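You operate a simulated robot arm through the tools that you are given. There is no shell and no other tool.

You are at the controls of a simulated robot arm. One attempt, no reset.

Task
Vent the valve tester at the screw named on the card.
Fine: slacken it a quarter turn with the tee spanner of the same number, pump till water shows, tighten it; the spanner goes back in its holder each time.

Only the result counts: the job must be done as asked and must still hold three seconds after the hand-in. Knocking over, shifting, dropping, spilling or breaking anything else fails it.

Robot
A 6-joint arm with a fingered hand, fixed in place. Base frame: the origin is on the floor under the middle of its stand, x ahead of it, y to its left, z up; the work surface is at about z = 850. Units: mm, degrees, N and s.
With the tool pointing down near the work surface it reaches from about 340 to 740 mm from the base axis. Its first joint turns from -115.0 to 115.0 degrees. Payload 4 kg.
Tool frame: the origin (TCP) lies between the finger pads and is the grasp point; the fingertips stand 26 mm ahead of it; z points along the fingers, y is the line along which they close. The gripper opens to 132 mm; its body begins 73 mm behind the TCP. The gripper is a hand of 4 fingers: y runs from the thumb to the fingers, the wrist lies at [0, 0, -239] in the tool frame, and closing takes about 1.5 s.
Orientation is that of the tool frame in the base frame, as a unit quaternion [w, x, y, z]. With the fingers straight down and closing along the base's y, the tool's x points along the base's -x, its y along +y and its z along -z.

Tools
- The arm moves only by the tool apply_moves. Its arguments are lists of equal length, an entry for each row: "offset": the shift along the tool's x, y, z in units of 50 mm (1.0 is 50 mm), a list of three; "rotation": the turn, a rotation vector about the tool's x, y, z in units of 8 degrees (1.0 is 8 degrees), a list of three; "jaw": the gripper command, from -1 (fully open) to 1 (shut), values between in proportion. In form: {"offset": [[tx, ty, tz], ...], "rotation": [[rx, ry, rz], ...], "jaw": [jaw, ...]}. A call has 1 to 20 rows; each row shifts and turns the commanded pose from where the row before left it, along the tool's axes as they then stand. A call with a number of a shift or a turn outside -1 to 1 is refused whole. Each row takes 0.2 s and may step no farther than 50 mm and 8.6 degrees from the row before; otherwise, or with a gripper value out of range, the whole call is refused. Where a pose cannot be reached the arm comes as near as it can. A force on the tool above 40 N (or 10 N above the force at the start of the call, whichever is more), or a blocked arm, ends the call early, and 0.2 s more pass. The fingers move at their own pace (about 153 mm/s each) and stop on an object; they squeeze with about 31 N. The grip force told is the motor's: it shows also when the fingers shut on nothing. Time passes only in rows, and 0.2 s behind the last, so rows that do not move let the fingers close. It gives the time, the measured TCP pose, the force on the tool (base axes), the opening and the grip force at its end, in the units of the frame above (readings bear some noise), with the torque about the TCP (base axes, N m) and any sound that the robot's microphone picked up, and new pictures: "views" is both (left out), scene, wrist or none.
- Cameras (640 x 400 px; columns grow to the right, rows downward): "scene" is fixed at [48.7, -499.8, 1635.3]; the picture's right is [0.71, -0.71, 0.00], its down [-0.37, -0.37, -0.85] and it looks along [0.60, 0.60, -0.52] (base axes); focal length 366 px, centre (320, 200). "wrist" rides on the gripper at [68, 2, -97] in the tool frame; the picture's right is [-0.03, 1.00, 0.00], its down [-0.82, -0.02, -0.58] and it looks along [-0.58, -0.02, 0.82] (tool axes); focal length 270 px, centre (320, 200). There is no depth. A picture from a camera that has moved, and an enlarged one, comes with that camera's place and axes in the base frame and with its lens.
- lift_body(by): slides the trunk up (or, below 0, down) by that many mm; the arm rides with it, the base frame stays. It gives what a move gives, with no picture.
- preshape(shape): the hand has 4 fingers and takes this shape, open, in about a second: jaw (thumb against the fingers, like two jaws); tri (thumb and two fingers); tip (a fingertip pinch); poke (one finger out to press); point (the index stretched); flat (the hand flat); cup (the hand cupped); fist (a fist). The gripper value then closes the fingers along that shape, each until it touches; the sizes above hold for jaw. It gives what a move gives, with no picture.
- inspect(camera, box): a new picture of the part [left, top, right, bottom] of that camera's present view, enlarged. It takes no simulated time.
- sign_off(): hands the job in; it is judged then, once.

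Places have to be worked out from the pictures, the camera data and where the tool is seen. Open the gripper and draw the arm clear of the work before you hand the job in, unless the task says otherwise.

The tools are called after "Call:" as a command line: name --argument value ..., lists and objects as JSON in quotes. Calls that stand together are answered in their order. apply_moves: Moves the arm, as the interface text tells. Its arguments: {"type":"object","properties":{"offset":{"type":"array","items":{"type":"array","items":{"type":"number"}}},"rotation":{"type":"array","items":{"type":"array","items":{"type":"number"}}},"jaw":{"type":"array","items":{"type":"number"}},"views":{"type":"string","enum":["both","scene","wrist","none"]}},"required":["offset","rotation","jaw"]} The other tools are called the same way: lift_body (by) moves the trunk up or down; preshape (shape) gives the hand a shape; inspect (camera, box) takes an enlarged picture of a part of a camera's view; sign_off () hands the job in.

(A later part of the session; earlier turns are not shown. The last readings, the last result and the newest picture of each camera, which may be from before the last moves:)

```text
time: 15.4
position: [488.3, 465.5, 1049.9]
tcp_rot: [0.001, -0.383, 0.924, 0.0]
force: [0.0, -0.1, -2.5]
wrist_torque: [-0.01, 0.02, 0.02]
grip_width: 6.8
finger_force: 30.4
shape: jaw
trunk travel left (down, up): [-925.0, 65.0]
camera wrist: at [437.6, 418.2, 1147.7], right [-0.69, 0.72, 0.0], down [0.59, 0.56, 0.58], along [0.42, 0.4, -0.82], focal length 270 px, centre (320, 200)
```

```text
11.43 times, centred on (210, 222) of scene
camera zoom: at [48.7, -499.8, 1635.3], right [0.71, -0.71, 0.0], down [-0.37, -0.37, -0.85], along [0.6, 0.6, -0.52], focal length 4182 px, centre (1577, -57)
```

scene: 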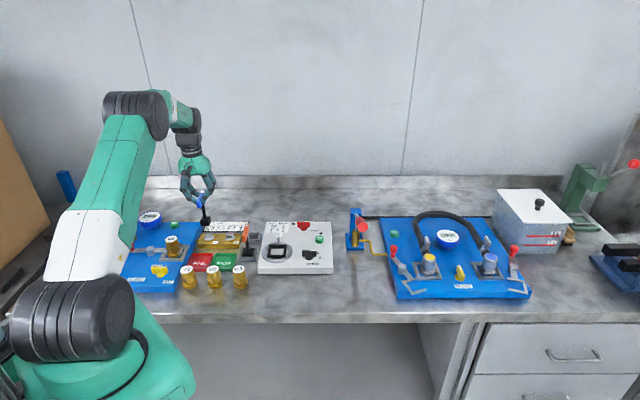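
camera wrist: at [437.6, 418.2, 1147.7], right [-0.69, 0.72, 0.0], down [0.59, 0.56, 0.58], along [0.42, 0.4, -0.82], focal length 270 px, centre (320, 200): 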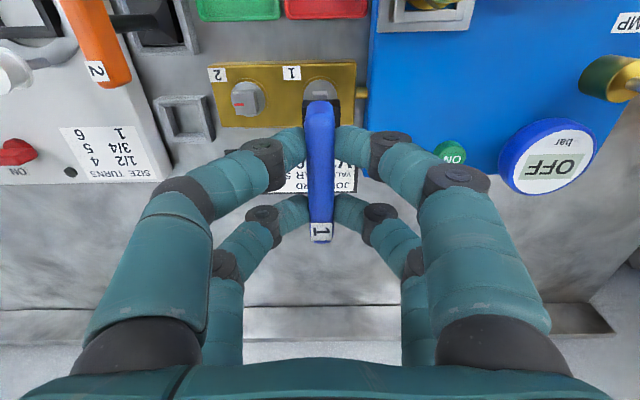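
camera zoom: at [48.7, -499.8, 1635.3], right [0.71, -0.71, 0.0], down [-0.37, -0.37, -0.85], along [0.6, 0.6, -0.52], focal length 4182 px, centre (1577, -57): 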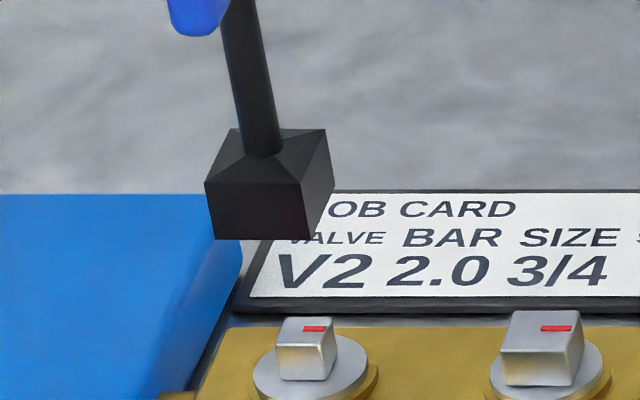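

The close view suggests the socket is about 1 mm too far toward +y, while the scene view hints at slightly more. I'll take tighter scene enlargements to settle it.

Call:
inspect --camera "scene" --box '[200, 205, 220, 225]'

Call:
inspect --camera "scene" --box '[208, 228, 228, 244]'

Call:
inspect --camera "scene" --box '[240, 215, 260, 260]'

```text
16.00 times, centred on (210, 215) of scene
camera zoom: at [48.7, -499.8, 1635.3], right [0.71, -0.71, 0.0], down [-0.37, -0.37, -0.85], along [0.6, 0.6, -0.52], focal length 5854 px, centre (2080, -40)
```

zoom: 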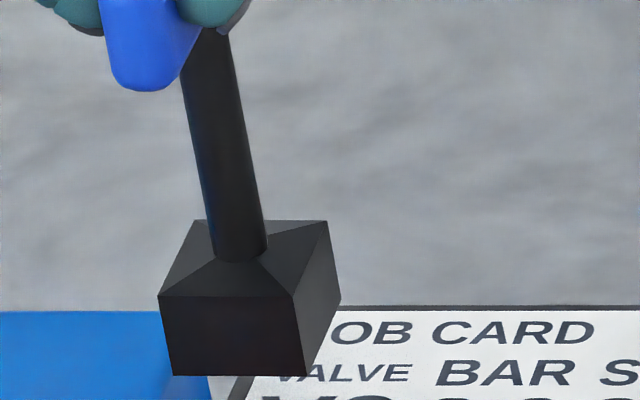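

```text
16.00 times, centred on (218, 236) of scene
camera zoom: at [48.7, -499.8, 1635.3], right [0.71, -0.71, 0.0], down [-0.37, -0.37, -0.85], along [0.6, 0.6, -0.52], focal length 5854 px, centre (1952, -376)
```

zoom: 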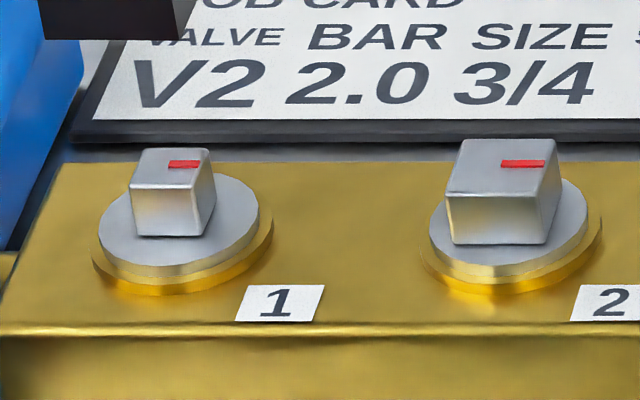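

```text
8.89 times, centred on (250, 238) of scene
camera zoom: at [48.7, -499.8, 1635.3], right [0.71, -0.71, 0.0], down [-0.37, -0.37, -0.85], along [0.6, 0.6, -0.52], focal length 3252 px, centre (942, -133)
```

zoom: 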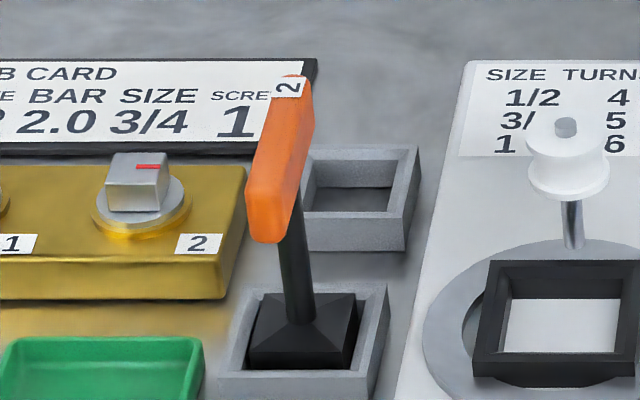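

The two cameras disagree slightly on sideways offset (about 1 mm against 2.8 mm), and that error shrinks as the gap closes. I'll correct by −1 mm in y, lower to about 6 mm above the head, and measure again.

Call:
apply_moves --offset '[[0, -0.02, 0], [0, 0, 0.3], [0, 0, 0.3], [0, 0, 0.14], [0, 0, 0], [0, 0, 0]]' --rotation '[[0, 0, 0], [0, 0, 0], [0, 0, 0], [0, 0, 0], [0, 0, 0], [0, 0, 0]]' --jaw '[1, 1, 1, 1, 1, 1]'

Call:
inspect --camera "scene" --box '[200, 222, 225, 240]'

Call:
inspect --camera "wrist" --box '[295, 75, 345, 110]'

```text
time: 16.8
position: [487.8, 464.1, 1013.9]
tcp_rot: [-0.001, -0.384, 0.923, 0.0]
force: [-0.4, 0.6, -3.0]
wrist_torque: [-0.01, 0.02, 0.01]
grip_width: 6.8
finger_force: 30.7
shape: jaw
trunk travel left (down, up): [-925.0, 65.0]
camera wrist: at [437.9, 417.8, 1111.4], right [-0.69, 0.72, 0.0], down [0.59, 0.56, 0.58], along [0.42, 0.4, -0.82], focal length 270 px, centre (320, 200)
```

scene: 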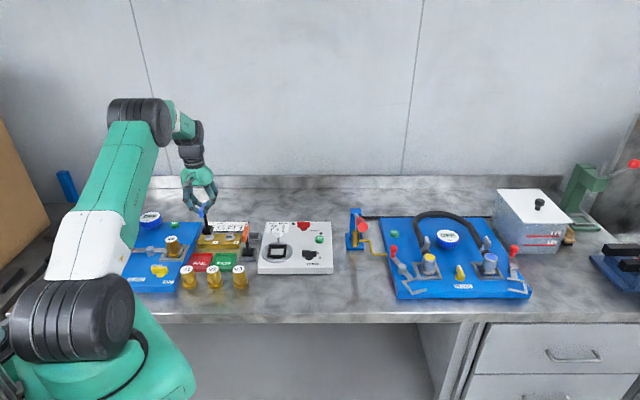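
wrist: 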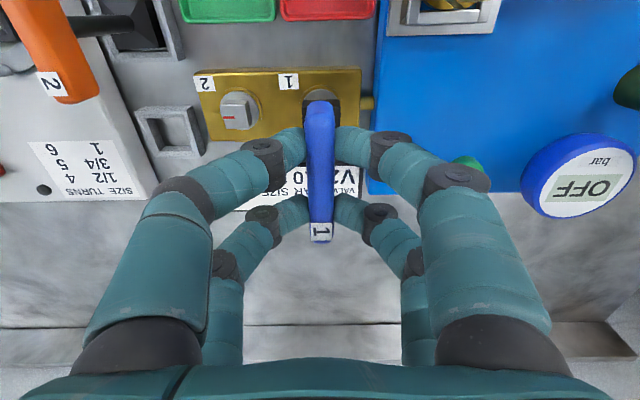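

```text
16.00 times, centred on (212, 231) of scene
camera zoom: at [48.7, -499.8, 1635.3], right [0.71, -0.71, 0.0], down [-0.37, -0.37, -0.85], along [0.6, 0.6, -0.52], focal length 5854 px, centre (2040, -296)
```

zoom: 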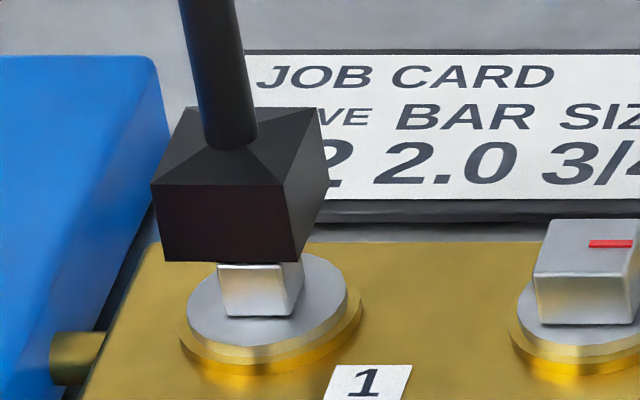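

```text
11.43 times, centred on (320, 92) of wrist
camera zoom: at [437.9, 417.8, 1111.4], right [-0.69, 0.72, 0.0], down [0.59, 0.56, 0.58], along [0.42, 0.4, -0.82], focal length 3089 px, centre (320, 1429)
```

zoom: 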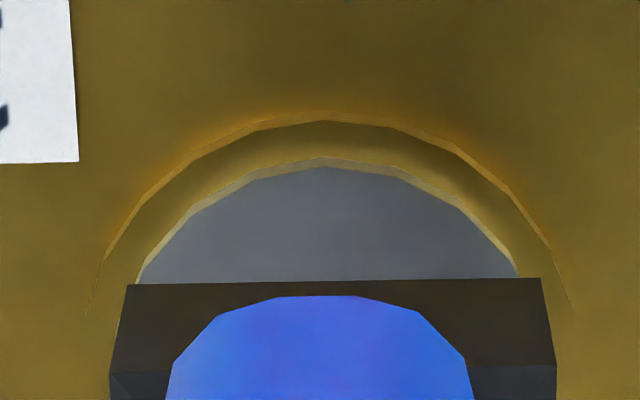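

With a small gap, the wrist view shows the socket about 0.4 mm too far +y against the screw's disc, and the scene view says 1–2 mm. I'll shift −0.8 mm in y, drop 4 mm, and check again.

Call:
apply_moves --offset '[[0, -0.016, 0], [0, 0, 0.08], [0, 0, 0], [0, 0, 0]]' --rotation '[[0, 0, 0], [0, 0, 0], [0, 0, 0], [0, 0, 0]]' --jaw '[1, 1, 1, 1]' --views "none"

Call:
inspect --camera "scene" --box '[200, 224, 222, 240]'

Call:
inspect --camera "wrist" --box '[295, 75, 345, 110]'

```text
time: 17.8
position: [487.2, 464.9, 1009.3]
tcp_rot: [-0.001, -0.383, 0.924, 0.0]
force: [0.1, 0.3, -2.9]
wrist_torque: [-0.01, 0.0, -0.02]
grip_width: 6.5
finger_force: 31.2
shape: jaw
trunk travel left (down, up): [-925.0, 65.0]
```

```text
16.00 times, centred on (211, 232) of scene
camera zoom: at [48.7, -499.8, 1635.3], right [0.71, -0.71, 0.0], down [-0.37, -0.37, -0.85], along [0.6, 0.6, -0.52], focal length 5854 px, centre (2064, -312)
```

zoom: 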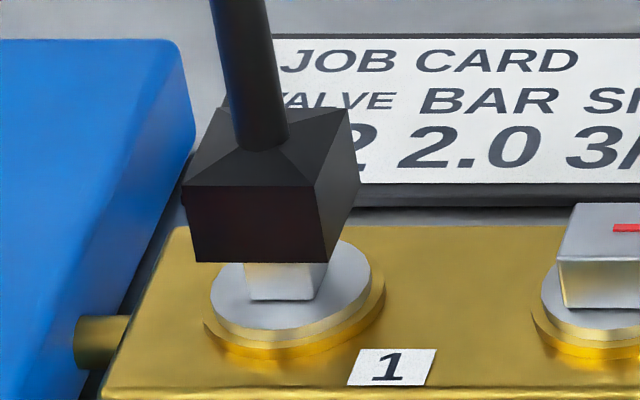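

```text
11.43 times, centred on (320, 92) of wrist
camera zoom: at [438.6, 417.5, 1106.8], right [-0.69, 0.72, 0.0], down [0.59, 0.56, 0.58], along [0.42, 0.4, -0.82], focal length 3089 px, centre (320, 1429)
```

zoom: 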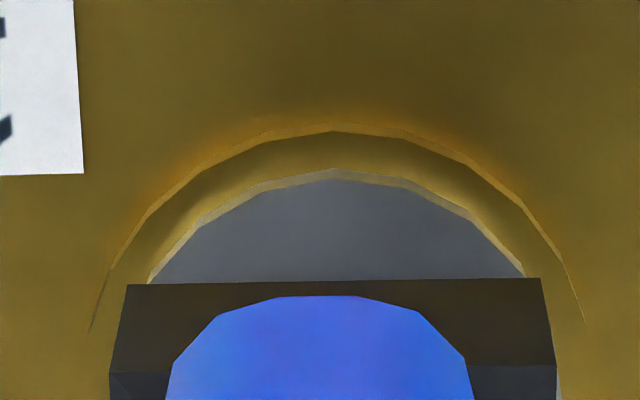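

Wrist view now has the socket within 0.3 mm of the screw in both directions, and the scene view within about 1 mm. I'll lower gently in small steps and watch the force.

Call:
apply_moves --offset '[[0, 0, 0.03], [0, 0, 0.03], [0, 0, 0.03], [0, 0, 0]]' --rotation '[[0, 0, 0], [0, 0, 0], [0, 0, 0], [0, 0, 0]]' --jaw '[1, 1, 1, 1]' --views "none"

Call:
inspect --camera "scene" --box '[200, 224, 222, 240]'

```text
time: 18.8
position: [487.4, 465.7, 1004.2]
tcp_rot: [-0.001, -0.383, 0.924, -0.001]
force: [0.3, -0.5, -3.1]
wrist_torque: [0.04, 0.01, -0.01]
grip_width: 6.7
finger_force: 31.3
shape: jaw
trunk travel left (down, up): [-925.0, 65.0]
```

```text
16.00 times, centred on (211, 232) of scene
camera zoom: at [48.7, -499.8, 1635.3], right [0.71, -0.71, 0.0], down [-0.37, -0.37, -0.85], along [0.6, 0.6, -0.52], focal length 5854 px, centre (2064, -312)
```

zoom: 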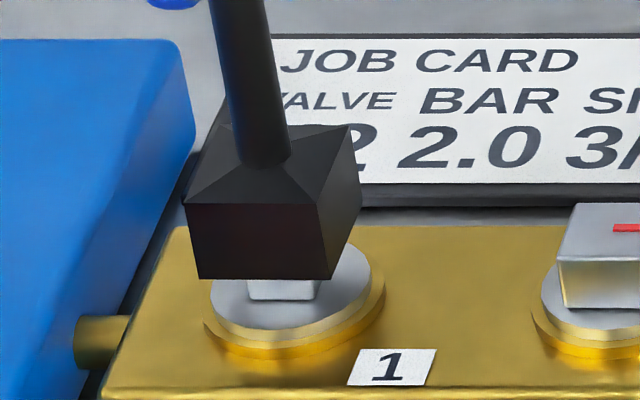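

There's no contact force and the socket looks to be already about 2 mm over the head. I'll keep lowering gently.

Call:
apply_moves --offset '[[0, 0, 0.03], [0, 0, 0.03], [0, 0, 0.03], [0, 0, 0]]' --rotation '[[0, 0, 0], [0, 0, 0], [0, 0, 0], [0, 0, 0]]' --jaw '[1, 1, 1, 1]' --views "none"

Call:
inspect --camera "scene" --box '[200, 224, 222, 240]'

```text
time: 19.8
position: [488.2, 464.2, 999.6]
tcp_rot: [-0.001, -0.384, 0.923, -0.001]
force: [0.0, -0.3, -1.7]
wrist_torque: [0.01, 0.02, 0.0]
grip_width: 6.8
finger_force: 30.9
shape: jaw
trunk travel left (down, up): [-925.0, 65.0]
```

```text
16.00 times, centred on (211, 232) of scene
camera zoom: at [48.7, -499.8, 1635.3], right [0.71, -0.71, 0.0], down [-0.37, -0.37, -0.85], along [0.6, 0.6, -0.52], focal length 5854 px, centre (2064, -312)
```

zoom: 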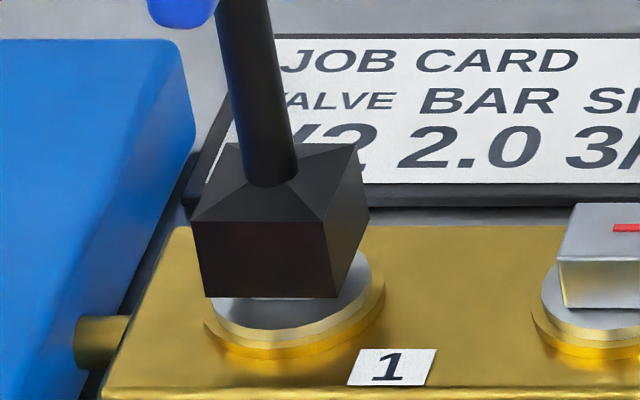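

The socket is sliding over the head with no resistance. I'll continue down toward the disc.

Call:
apply_moves --offset '[[0, 0, 0.03], [0, 0, 0.03], [0, 0, 0.02], [0, 0, 0]]' --rotation '[[0, 0, 0], [0, 0, 0], [0, 0, 0], [0, 0, 0]]' --jaw '[1, 1, 1, 1]' --views "none"

Call:
inspect --camera "scene" --box '[200, 224, 222, 240]'

```text
time: 20.8
position: [489.2, 463.9, 996.6]
tcp_rot: [0.0, -0.383, 0.924, 0.0]
force: [-0.5, 0.0, -2.6]
wrist_torque: [-0.01, 0.03, -0.01]
grip_width: 6.6
finger_force: 31.2
shape: jaw
trunk travel left (down, up): [-925.0, 65.0]
```

```text
16.00 times, centred on (211, 232) of scene
camera zoom: at [48.7, -499.8, 1635.3], right [0.71, -0.71, 0.0], down [-0.37, -0.37, -0.85], along [0.6, 0.6, -0.52], focal length 5854 px, centre (2064, -312)
```

zoom: 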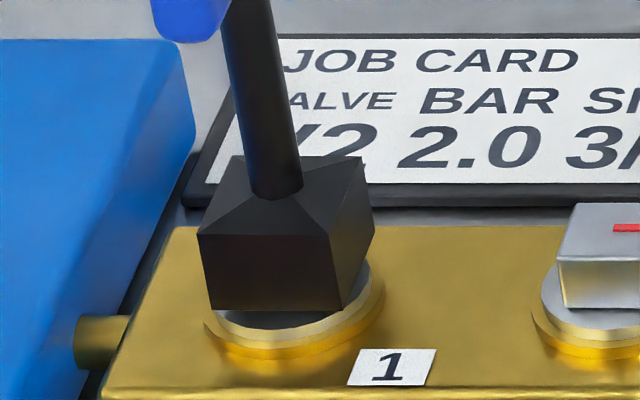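

The socket is well over the head with a couple of mm left above the disc. I'll slacken counter-clockwise, starting with 15° and turning about the spanner's axis, to see the reaction.

Call:
apply_moves --offset '[[-0.0035, -0.005, 0], [-0.0035, -0.005, 0], [0, 0, 0]]' --rotation '[[0, 0, -0.9375], [0, 0, -0.9375], [0, 0, 0]]' --jaw '[1, 1, 1]'

Call:
inspect --camera "scene" --box '[190, 200, 230, 240]'

Call:
inspect --camera "wrist" --box '[270, 70, 370, 270]'

```text
time: 21.6
position: [487.4, 464.5, 997.8]
tcp_rot: [0.0, -0.501, 0.865, 0.0]
force: [0.8, 0.3, -3.2]
wrist_torque: [0.03, 0.04, 0.02]
grip_width: 6.9
finger_force: 30.6
shape: jaw
trunk travel left (down, up): [-925.0, 65.0]
camera wrist: at [453.3, 406.0, 1094.0], right [-0.85, 0.52, 0.0], down [0.42, 0.7, 0.58], along [0.3, 0.49, -0.82], focal length 270 px, centre (320, 200)
```

scene: 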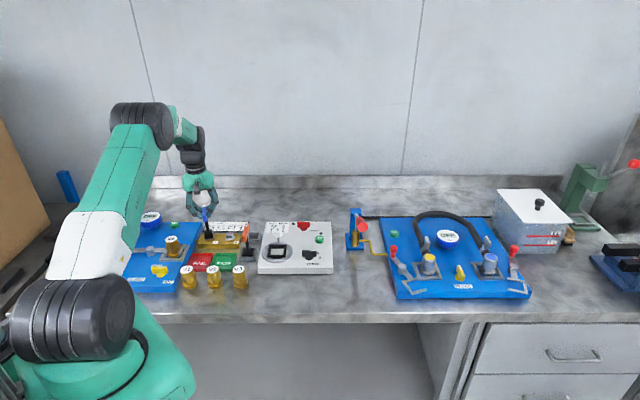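
wrist: 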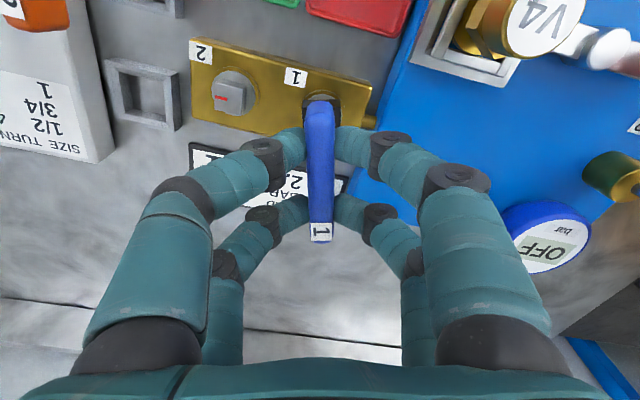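

```text
10.00 times, centred on (210, 220) of scene
camera zoom: at [48.7, -499.8, 1635.3], right [0.71, -0.71, 0.0], down [-0.37, -0.37, -0.85], along [0.6, 0.6, -0.52], focal length 3659 px, centre (1420, 0)
```

zoom: 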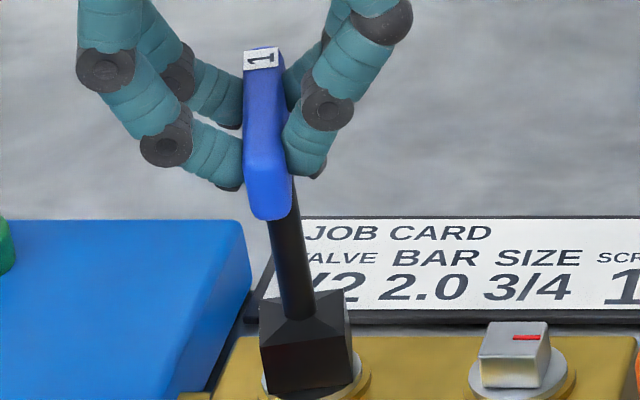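

```text
2.00 times, centred on (320, 170) of wrist
camera zoom: at [453.3, 406.0, 1094.0], right [-0.85, 0.52, 0.0], down [0.42, 0.7, 0.58], along [0.3, 0.49, -0.82], focal length 541 px, centre (320, 260)
```

zoom: 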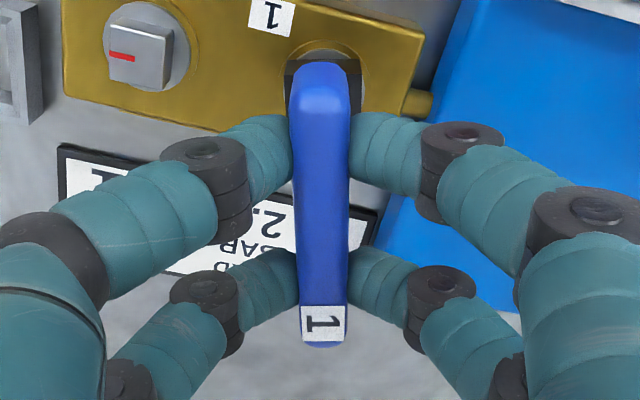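

The spanner is turning with the hand and the reaction torque is negligible. I'll continue the counter-clockwise turn.

Call:
apply_moves --offset '[[-0.0035, -0.005, 0], [-0.0035, -0.005, 0], [-0.0035, -0.005, 0], [-0.0035, -0.005, 0], [-0.0035, -0.005, 0], [0, 0, 0]]' --rotation '[[0, 0, -0.9375], [0, 0, -0.9375], [0, 0, -0.9375], [0, 0, -0.9375], [0, 0, -0.9375], [0, 0, 0]]' --jaw '[1, 1, 1, 1, 1, 1]'

Call:
inspect --camera "scene" --box '[190, 200, 230, 240]'

Call:
inspect --camera "wrist" --box '[270, 70, 370, 270]'

```text
time: 23.0
position: [489.3, 464.7, 996.7]
tcp_rot: [0.001, 0.753, -0.658, 0.0]
force: [-0.6, -0.5, -2.4]
wrist_torque: [-0.02, 0.05, 0.0]
grip_width: 6.3
finger_force: 30.6
shape: jaw
trunk travel left (down, up): [-925.0, 65.0]
camera wrist: at [497.7, 397.3, 1094.0], right [-0.99, -0.11, 0.0], down [-0.09, 0.81, 0.58], along [-0.06, 0.57, -0.82], focal length 270 px, centre (320, 200)
```

scene: 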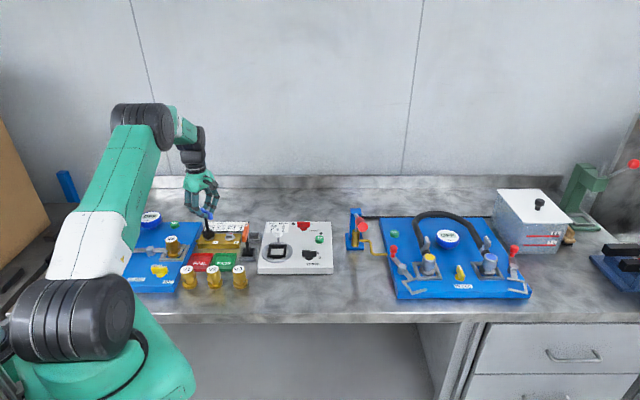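
wrist: 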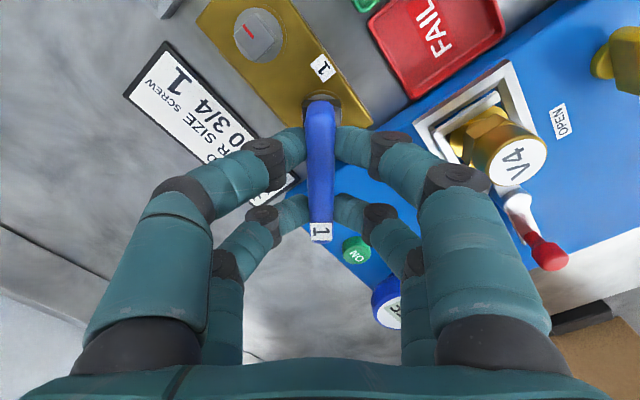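

```text
10.00 times, centred on (210, 220) of scene
camera zoom: at [48.7, -499.8, 1635.3], right [0.71, -0.71, 0.0], down [-0.37, -0.37, -0.85], along [0.6, 0.6, -0.52], focal length 3659 px, centre (1420, 0)
```

zoom: 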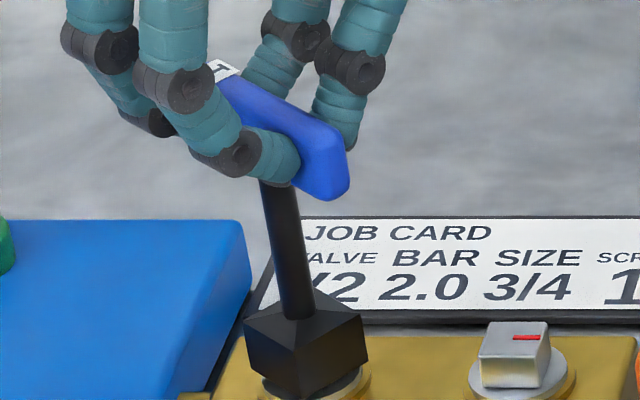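

```text
2.00 times, centred on (320, 170) of wrist
camera zoom: at [497.7, 397.3, 1094.0], right [-0.99, -0.11, 0.0], down [-0.09, 0.81, 0.58], along [-0.06, 0.57, -0.82], focal length 541 px, centre (320, 260)
```

zoom: 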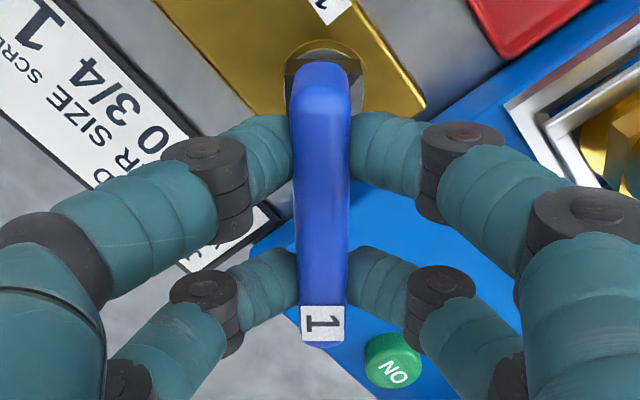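

It has turned 52.7° so far with no trouble. I'll finish to about 92°, adding 2° for the socket's play.

Call:
apply_moves --offset '[[-0.0035, -0.005, 0], [-0.0035, -0.005, 0], [-0.0035, -0.005, 0], [-0.0035, -0.005, 0], [-0.0035, -0.005, 0], [-0.001, -0.001, 0], [0, 0, 0]]' --rotation '[[0, 0, -0.9375], [0, 0, -0.9375], [0, 0, -0.9375], [0, 0, -0.9375], [0, 0, -0.9375], [0, 0, -0.25], [0, 0, 0]]' --jaw '[1, 1, 1, 1, 1, 1, 1]'

Call:
inspect --camera "scene" --box '[190, 200, 230, 240]'

Call:
inspect --camera "wrist" --box '[270, 70, 370, 270]'

```text
time: 24.6
position: [472.0, 477.5, 995.9]
tcp_rot: [0.005, 0.919, -0.394, 0.013]
force: [11.7, -9.4, -2.3]
wrist_torque: [-1.02, -1.08, -0.13]
grip_width: 6.8
finger_force: 31.3
shape: jaw
out of reach, approached as far as the arm can: row 5, 6
trunk travel left (down, up): [-925.0, 65.0]
camera wrist: at [515.9, 428.7, 1094.3], right [-0.74, -0.67, 0.0], down [-0.56, 0.62, 0.55], along [-0.37, 0.41, -0.83], focal length 270 px, centre (320, 200)
```

scene: 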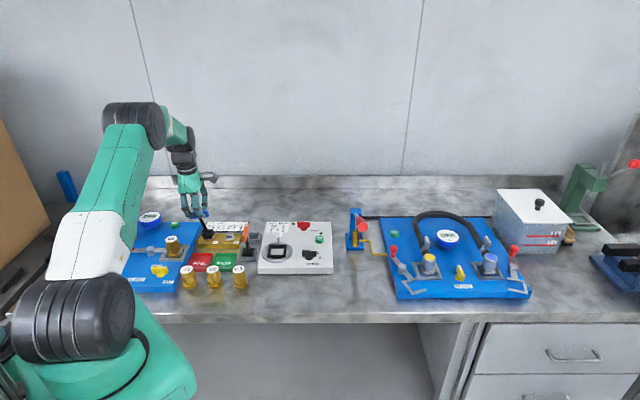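
wrist: 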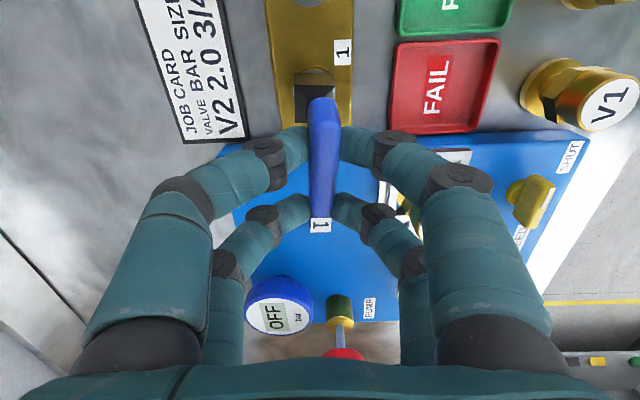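

```text
10.00 times, centred on (210, 220) of scene
camera zoom: at [48.7, -499.8, 1635.3], right [0.71, -0.71, 0.0], down [-0.37, -0.37, -0.85], along [0.6, 0.6, -0.52], focal length 3659 px, centre (1420, 0)
```

zoom: 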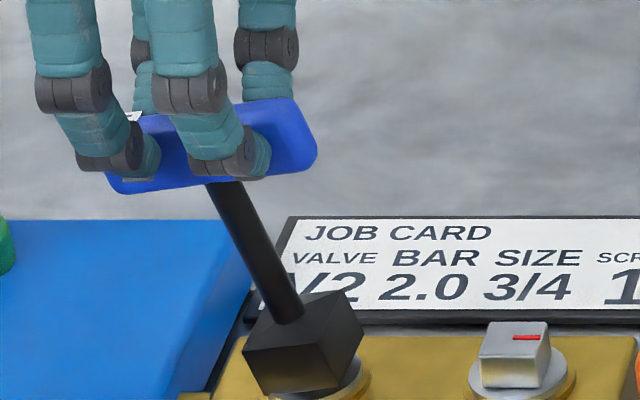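

```text
2.00 times, centred on (320, 170) of wrist
camera zoom: at [515.9, 428.7, 1094.3], right [-0.74, -0.67, 0.0], down [-0.56, 0.62, 0.55], along [-0.37, 0.41, -0.83], focal length 541 px, centre (320, 260)
```

zoom: 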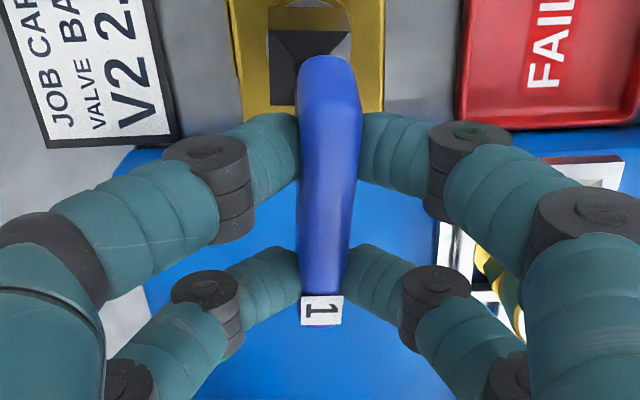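

The wrist joint hit its limit in the last two rows, so the hand moved about 20 mm sideways and tilted the spanner. I'll back those rows off straight away and check that the spanner stands upright again.

Call:
apply_moves --offset '[[0.001, 0.001, 0], [0.0035, 0.005, 0], [0, 0, 0]]' --rotation '[[0, 0, 0.25], [0, 0, 0.9375], [0, 0, 0]]' --jaw '[1, 1, 1]'

Call:
inspect --camera "scene" --box '[190, 200, 230, 240]'

Call:
inspect --camera "wrist" --box '[270, 70, 370, 270]'

```text
time: 25.4
position: [471.6, 479.0, 995.9]
tcp_rot: [0.002, 0.883, -0.469, 0.014]
force: [9.2, -9.8, -2.2]
wrist_torque: [-1.01, -0.86, 0.01]
grip_width: 6.6
finger_force: 30.5
shape: jaw
trunk travel left (down, up): [-925.0, 65.0]
camera wrist: at [506.1, 422.0, 1094.4], right [-0.84, -0.54, -0.01], down [-0.45, 0.7, 0.56], along [-0.29, 0.47, -0.83], focal length 270 px, centre (320, 200)
```

scene: 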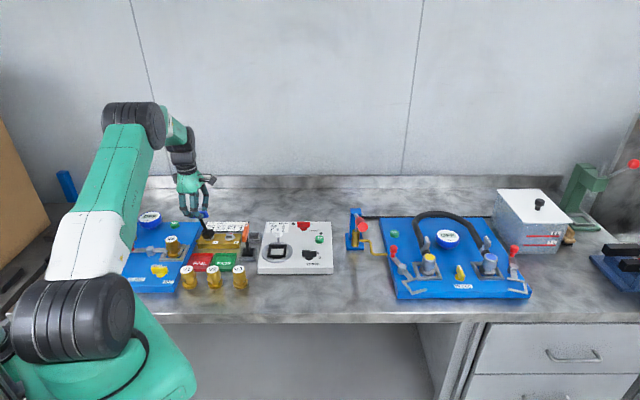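
wrist: 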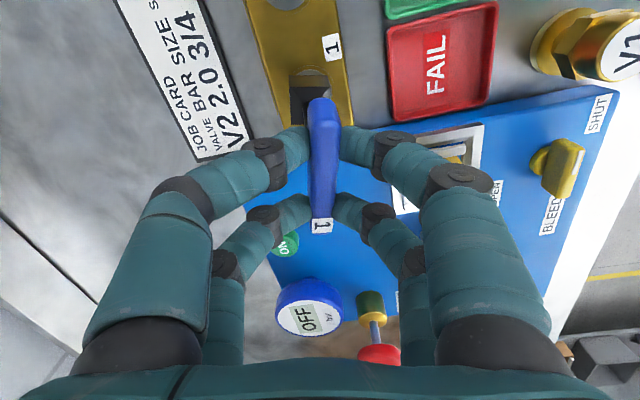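

```text
10.00 times, centred on (210, 220) of scene
camera zoom: at [48.7, -499.8, 1635.3], right [0.71, -0.71, 0.0], down [-0.37, -0.37, -0.85], along [0.6, 0.6, -0.52], focal length 3659 px, centre (1420, 0)
```

zoom: 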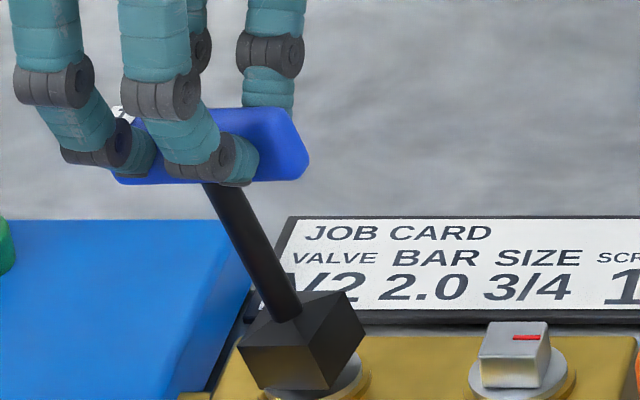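

```text
2.00 times, centred on (320, 170) of wrist
camera zoom: at [506.1, 422.0, 1094.4], right [-0.84, -0.54, -0.01], down [-0.45, 0.7, 0.56], along [-0.29, 0.47, -0.83], focal length 541 px, centre (320, 260)
```

zoom: 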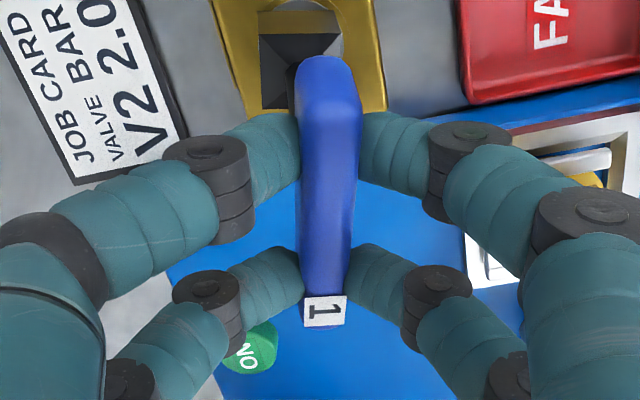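

The commanded pose was clamped at the limit, so the TCP is still about 22 mm off. I'll move it back over the screw axis (about 21.5 mm in tool x and −6 mm in y) and remove the 1.6° tilt.

Call:
apply_moves --offset '[[0.14, -0.04, 0], [0.14, -0.04, 0], [0.14, -0.04, 0], [0, 0, 0]]' --rotation '[[-0.035, -0.095, 0], [-0.034, -0.095, 0], [0, 0, 0], [0, 0, 0]]' --jaw '[1, 1, 1, 1]'

Call:
inspect --camera "scene" --box '[190, 200, 230, 240]'

Call:
inspect --camera "wrist" --box '[270, 70, 370, 270]'

```text
time: 26.4
position: [486.6, 465.5, 995.2]
tcp_rot: [0.001, 0.883, -0.469, -0.001]
force: [-1.9, 2.3, -2.9]
wrist_torque: [0.33, 0.27, -0.04]
grip_width: 6.4
finger_force: 30.8
shape: jaw
trunk travel left (down, up): [-925.0, 65.0]
camera wrist: at [524.3, 408.3, 1092.2], right [-0.84, -0.54, 0.0], down [-0.44, 0.69, 0.58], along [-0.31, 0.49, -0.82], focal length 270 px, centre (320, 200)
```

scene: 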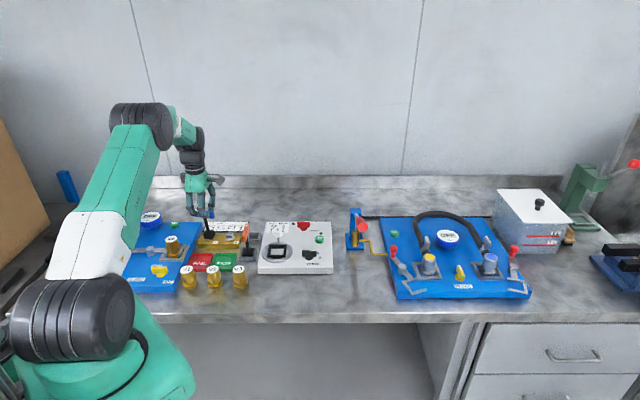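
wrist: 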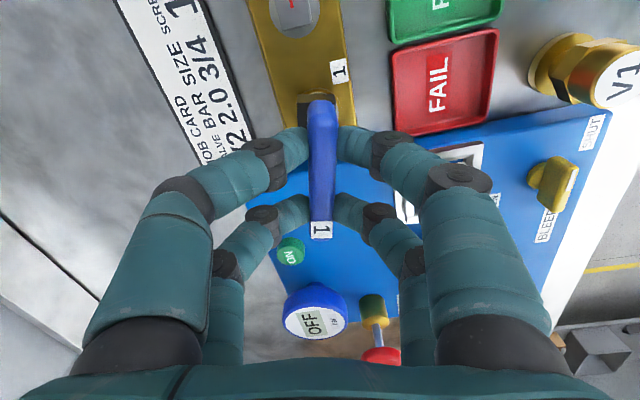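

```text
10.00 times, centred on (210, 220) of scene
camera zoom: at [48.7, -499.8, 1635.3], right [0.71, -0.71, 0.0], down [-0.37, -0.37, -0.85], along [0.6, 0.6, -0.52], focal length 3659 px, centre (1420, 0)
```

zoom: 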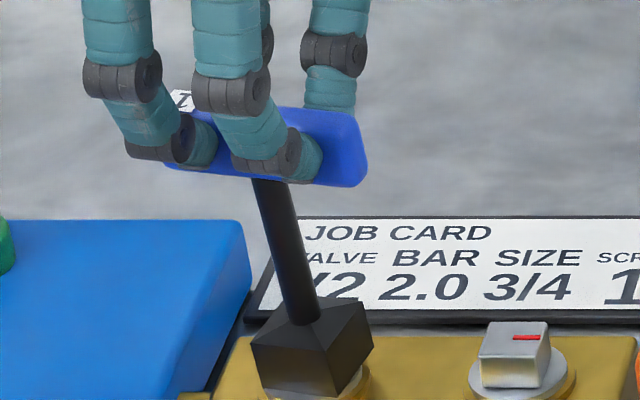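

```text
2.00 times, centred on (320, 170) of wrist
camera zoom: at [524.3, 408.3, 1092.2], right [-0.84, -0.54, 0.0], down [-0.44, 0.69, 0.58], along [-0.31, 0.49, -0.82], focal length 541 px, centre (320, 260)
```

zoom: 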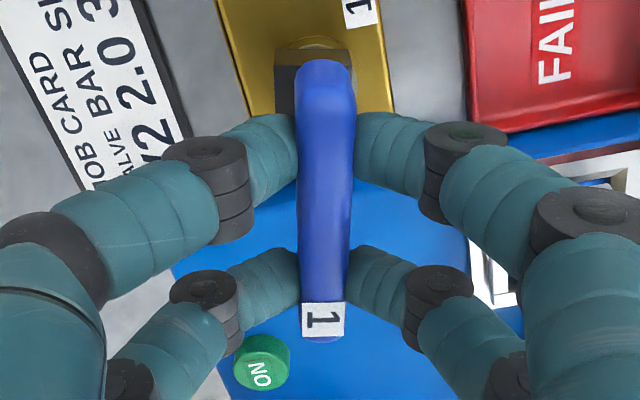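

The spanner is nearly upright again, though the socket still sits a few mm to −y in the hand's view. I'll nudge the TCP +2 mm in x and −4.5 mm in y and check the torque.

Call:
apply_moves --offset '[[0.02, -0.045, 0], [0.02, -0.045, 0], [0, 0, 0]]' --rotation '[[0, 0, 0], [0, 0, 0], [0, 0, 0]]' --jaw '[1, 1, 1]'

Call:
inspect --camera "scene" --box '[190, 200, 230, 240]'

Call:
inspect --camera "wrist" --box '[270, 70, 370, 270]'

```text
time: 27.2
position: [490.7, 465.5, 994.4]
tcp_rot: [0.001, 0.883, -0.468, -0.001]
force: [-3.8, 2.7, -3.0]
wrist_torque: [0.44, 0.4, 0.01]
grip_width: 6.2
finger_force: 31.0
shape: jaw
trunk travel left (down, up): [-925.0, 65.0]
camera wrist: at [528.8, 409.0, 1092.6], right [-0.84, -0.54, 0.0], down [-0.44, 0.69, 0.58], along [-0.31, 0.49, -0.82], focal length 270 px, centre (320, 200)
```

scene: 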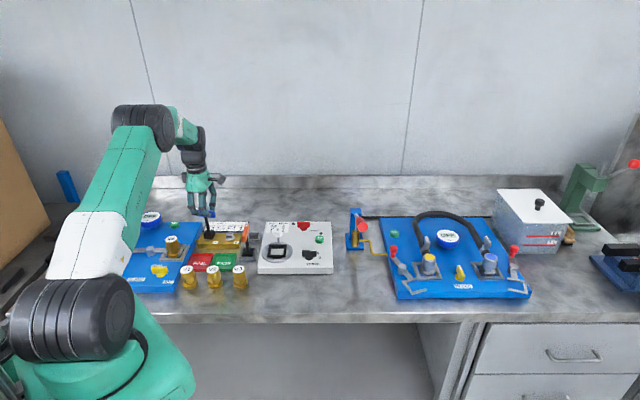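
wrist: 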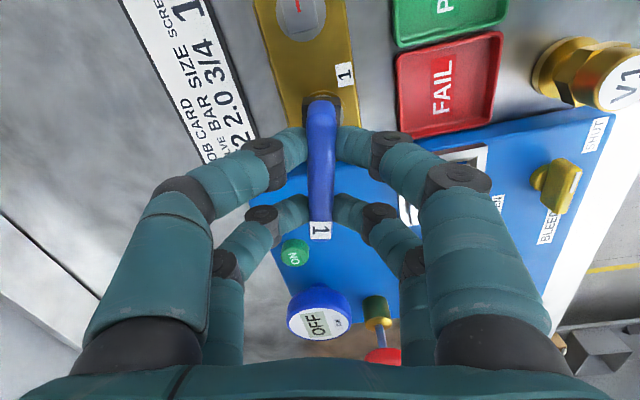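

```text
10.00 times, centred on (210, 220) of scene
camera zoom: at [48.7, -499.8, 1635.3], right [0.71, -0.71, 0.0], down [-0.37, -0.37, -0.85], along [0.6, 0.6, -0.52], focal length 3659 px, centre (1420, 0)
```

zoom: 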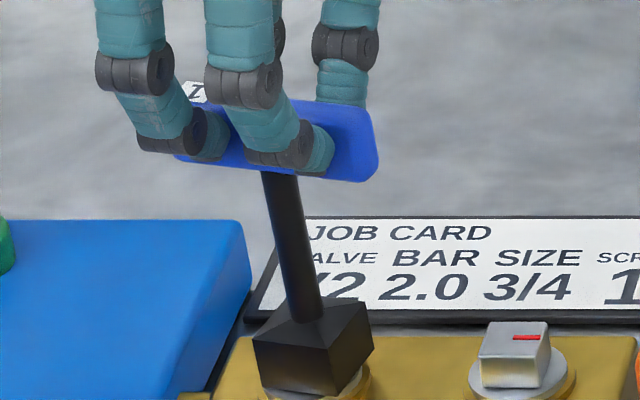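

```text
2.00 times, centred on (320, 170) of wrist
camera zoom: at [528.8, 409.0, 1092.6], right [-0.84, -0.54, 0.0], down [-0.44, 0.69, 0.58], along [-0.31, 0.49, -0.82], focal length 541 px, centre (320, 260)
```

zoom: 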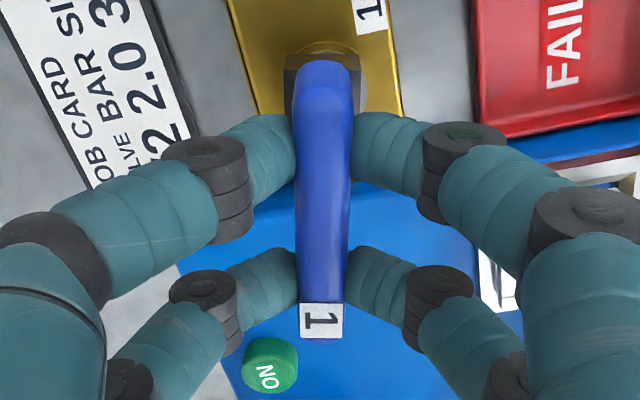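

The socket is centred under the bar again, but about 4 N of side load along tool −x remains. I'll ease the TCP back 3 mm in x to relieve it before lifting.

Call:
apply_moves --offset '[[-0.06, 0, 0], [0, 0, 0]]' --rotation '[[0, 0, 0], [0, 0, 0]]' --jaw '[1, 1]' --views "none"

Call:
inspect --camera "scene" --box '[190, 195, 235, 240]'

```text
time: 27.8
position: [490.7, 468.2, 995.9]
tcp_rot: [0.001, 0.884, -0.468, 0.001]
force: [-2.1, 1.4, -1.6]
wrist_torque: [0.19, 0.23, 0.01]
grip_width: 6.1
finger_force: 31.2
shape: jaw
trunk travel left (down, up): [-925.0, 65.0]
```

```text
8.89 times, centred on (212, 218) of scene
camera zoom: at [48.7, -499.8, 1635.3], right [0.71, -0.71, 0.0], down [-0.37, -0.37, -0.85], along [0.6, 0.6, -0.52], focal length 3252 px, centre (1276, 44)
```

zoom: 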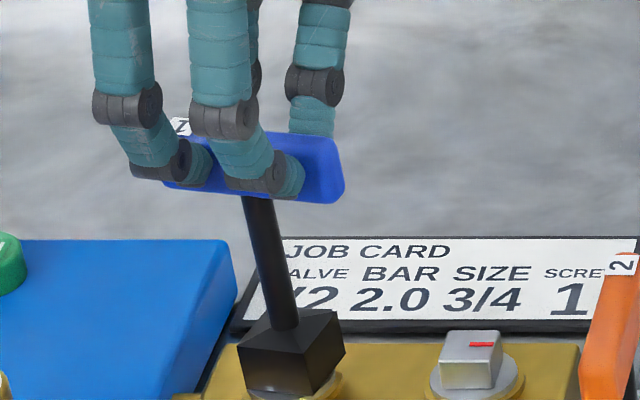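

Side load has halved, so the spanner must have pitched about 2.7° in the grip. I'll tilt the hand to make the spanner upright with no load, then check.

Call:
apply_moves --offset '[[0.03, 0, 0], [0.03, 0, 0], [0, 0, 0]]' --rotation '[[0, -0.17, 0], [0, -0.17, 0], [0, 0, 0]]' --jaw '[1, 1, 1]'

Call:
inspect --camera "scene" --box '[190, 195, 235, 240]'

Call:
inspect --camera "wrist" --box '[285, 75, 355, 115]'

```text
time: 28.6
position: [491.9, 466.3, 995.0]
tcp_rot: [-0.011, 0.883, -0.468, -0.021]
force: [-0.3, 0.0, -1.9]
wrist_torque: [-0.06, 0.1, -0.03]
grip_width: 6.2
finger_force: 30.7
shape: jaw
trunk travel left (down, up): [-925.0, 65.0]
camera wrist: at [532.1, 404.1, 1089.3], right [-0.84, -0.54, 0.0], down [-0.42, 0.66, 0.62], along [-0.33, 0.52, -0.79], focal length 270 px, centre (320, 200)
```

scene: 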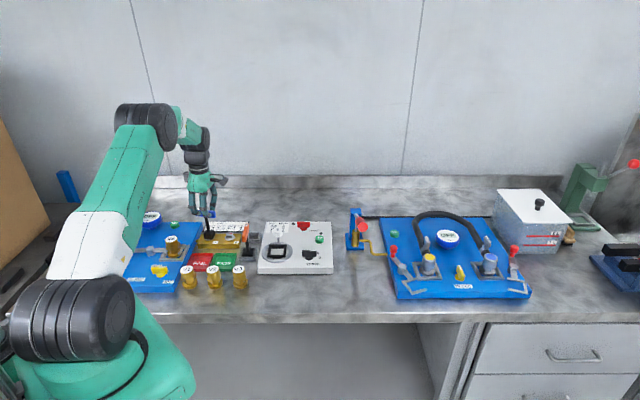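
wrist: 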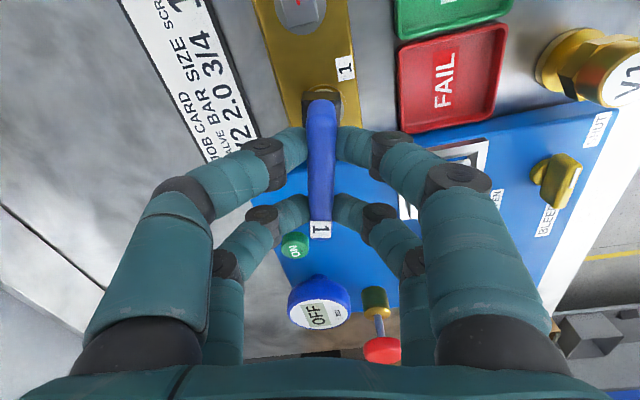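

```text
8.89 times, centred on (212, 218) of scene
camera zoom: at [48.7, -499.8, 1635.3], right [0.71, -0.71, 0.0], down [-0.37, -0.37, -0.85], along [0.6, 0.6, -0.52], focal length 3252 px, centre (1276, 44)
```

zoom: 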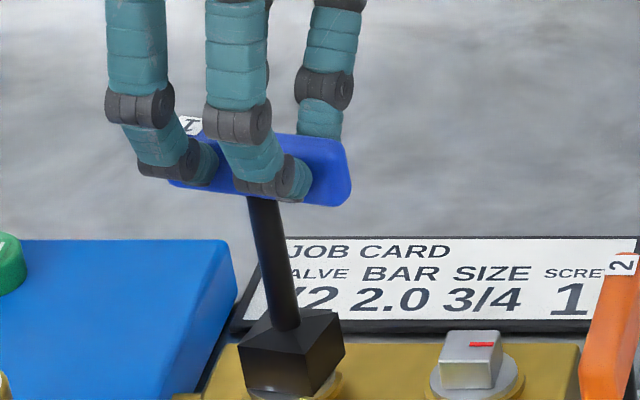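

```text
9.14 times, centred on (320, 95) of wrist
camera zoom: at [532.1, 404.1, 1089.3], right [-0.84, -0.54, 0.0], down [-0.42, 0.66, 0.62], along [-0.33, 0.52, -0.79], focal length 2471 px, centre (320, 1160)
```

zoom: 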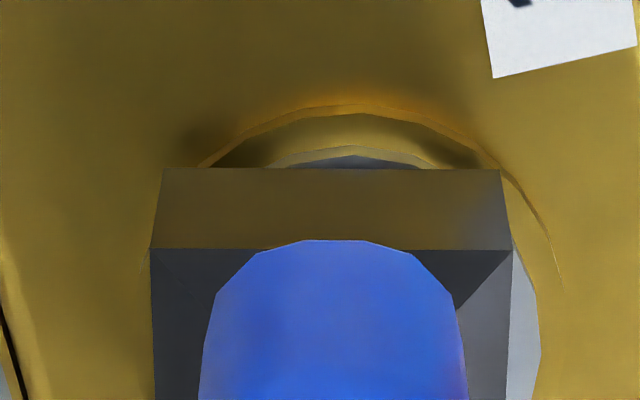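

The load is now close to zero and the spanner is upright. I'll lift it straight up off the head and look at how far the screw's red mark has turned.

Call:
apply_moves --offset '[[-0.0047, 0, -0.1], [-0.0094, 0, -0.2], [-0.0141, 0, -0.3], [-0.0141, 0, -0.3], [0, 0, 0]]' --rotation '[[0, 0, 0], [0, 0, 0], [0, 0, 0], [0, 0, 0], [0, 0, 0]]' --jaw '[1, 1, 1, 1, 1]'

Call:
inspect --camera "scene" --box '[195, 205, 240, 245]'

Call:
inspect --camera "wrist" --box '[285, 65, 365, 115]'

```text
time: 29.8
position: [492.8, 466.7, 1040.5]
tcp_rot: [-0.011, 0.883, -0.469, -0.022]
force: [-0.4, -0.7, -2.8]
wrist_torque: [-0.01, 0.01, 0.0]
grip_width: 6.2
finger_force: 30.5
shape: jaw
trunk travel left (down, up): [-925.0, 65.0]
camera wrist: at [532.3, 405.2, 1134.6], right [-0.84, -0.54, 0.0], down [-0.42, 0.66, 0.62], along [-0.33, 0.52, -0.79], focal length 270 px, centre (320, 200)
```

scene: 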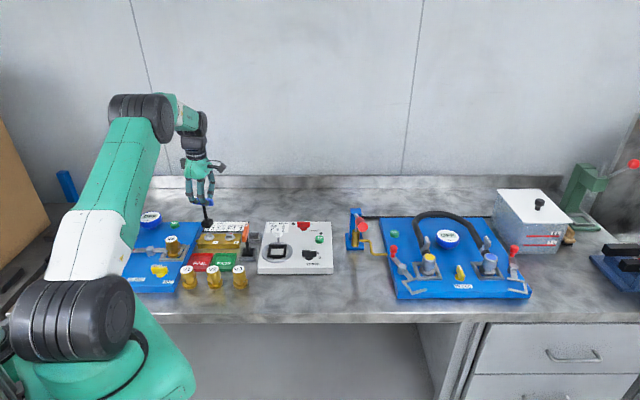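
wrist: 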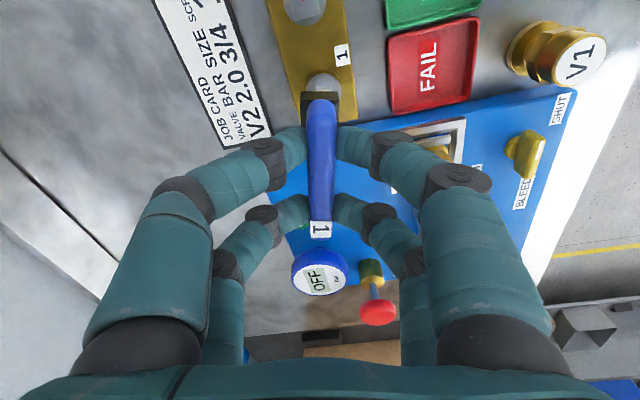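

```text
10.00 times, centred on (218, 225) of scene
camera zoom: at [48.7, -499.8, 1635.3], right [0.71, -0.71, 0.0], down [-0.37, -0.37, -0.85], along [0.6, 0.6, -0.52], focal length 3659 px, centre (1345, -50)
```

zoom: 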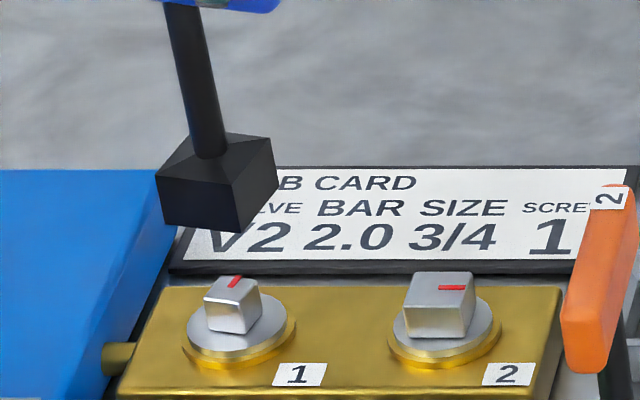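

```text
8.00 times, centred on (325, 90) of wrist
camera zoom: at [532.3, 405.2, 1134.6], right [-0.84, -0.54, 0.0], down [-0.42, 0.66, 0.62], along [-0.33, 0.52, -0.79], focal length 2162 px, centre (280, 1080)
```

zoom: 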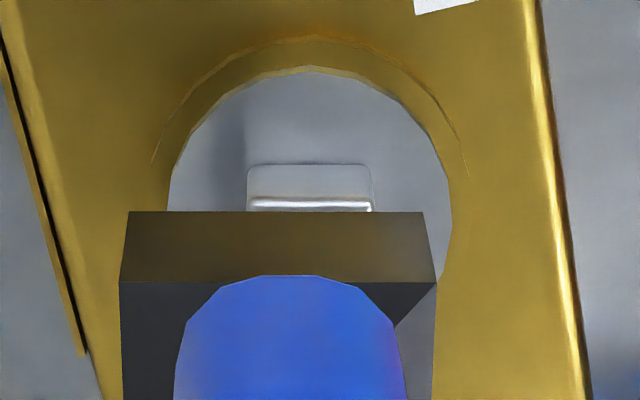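

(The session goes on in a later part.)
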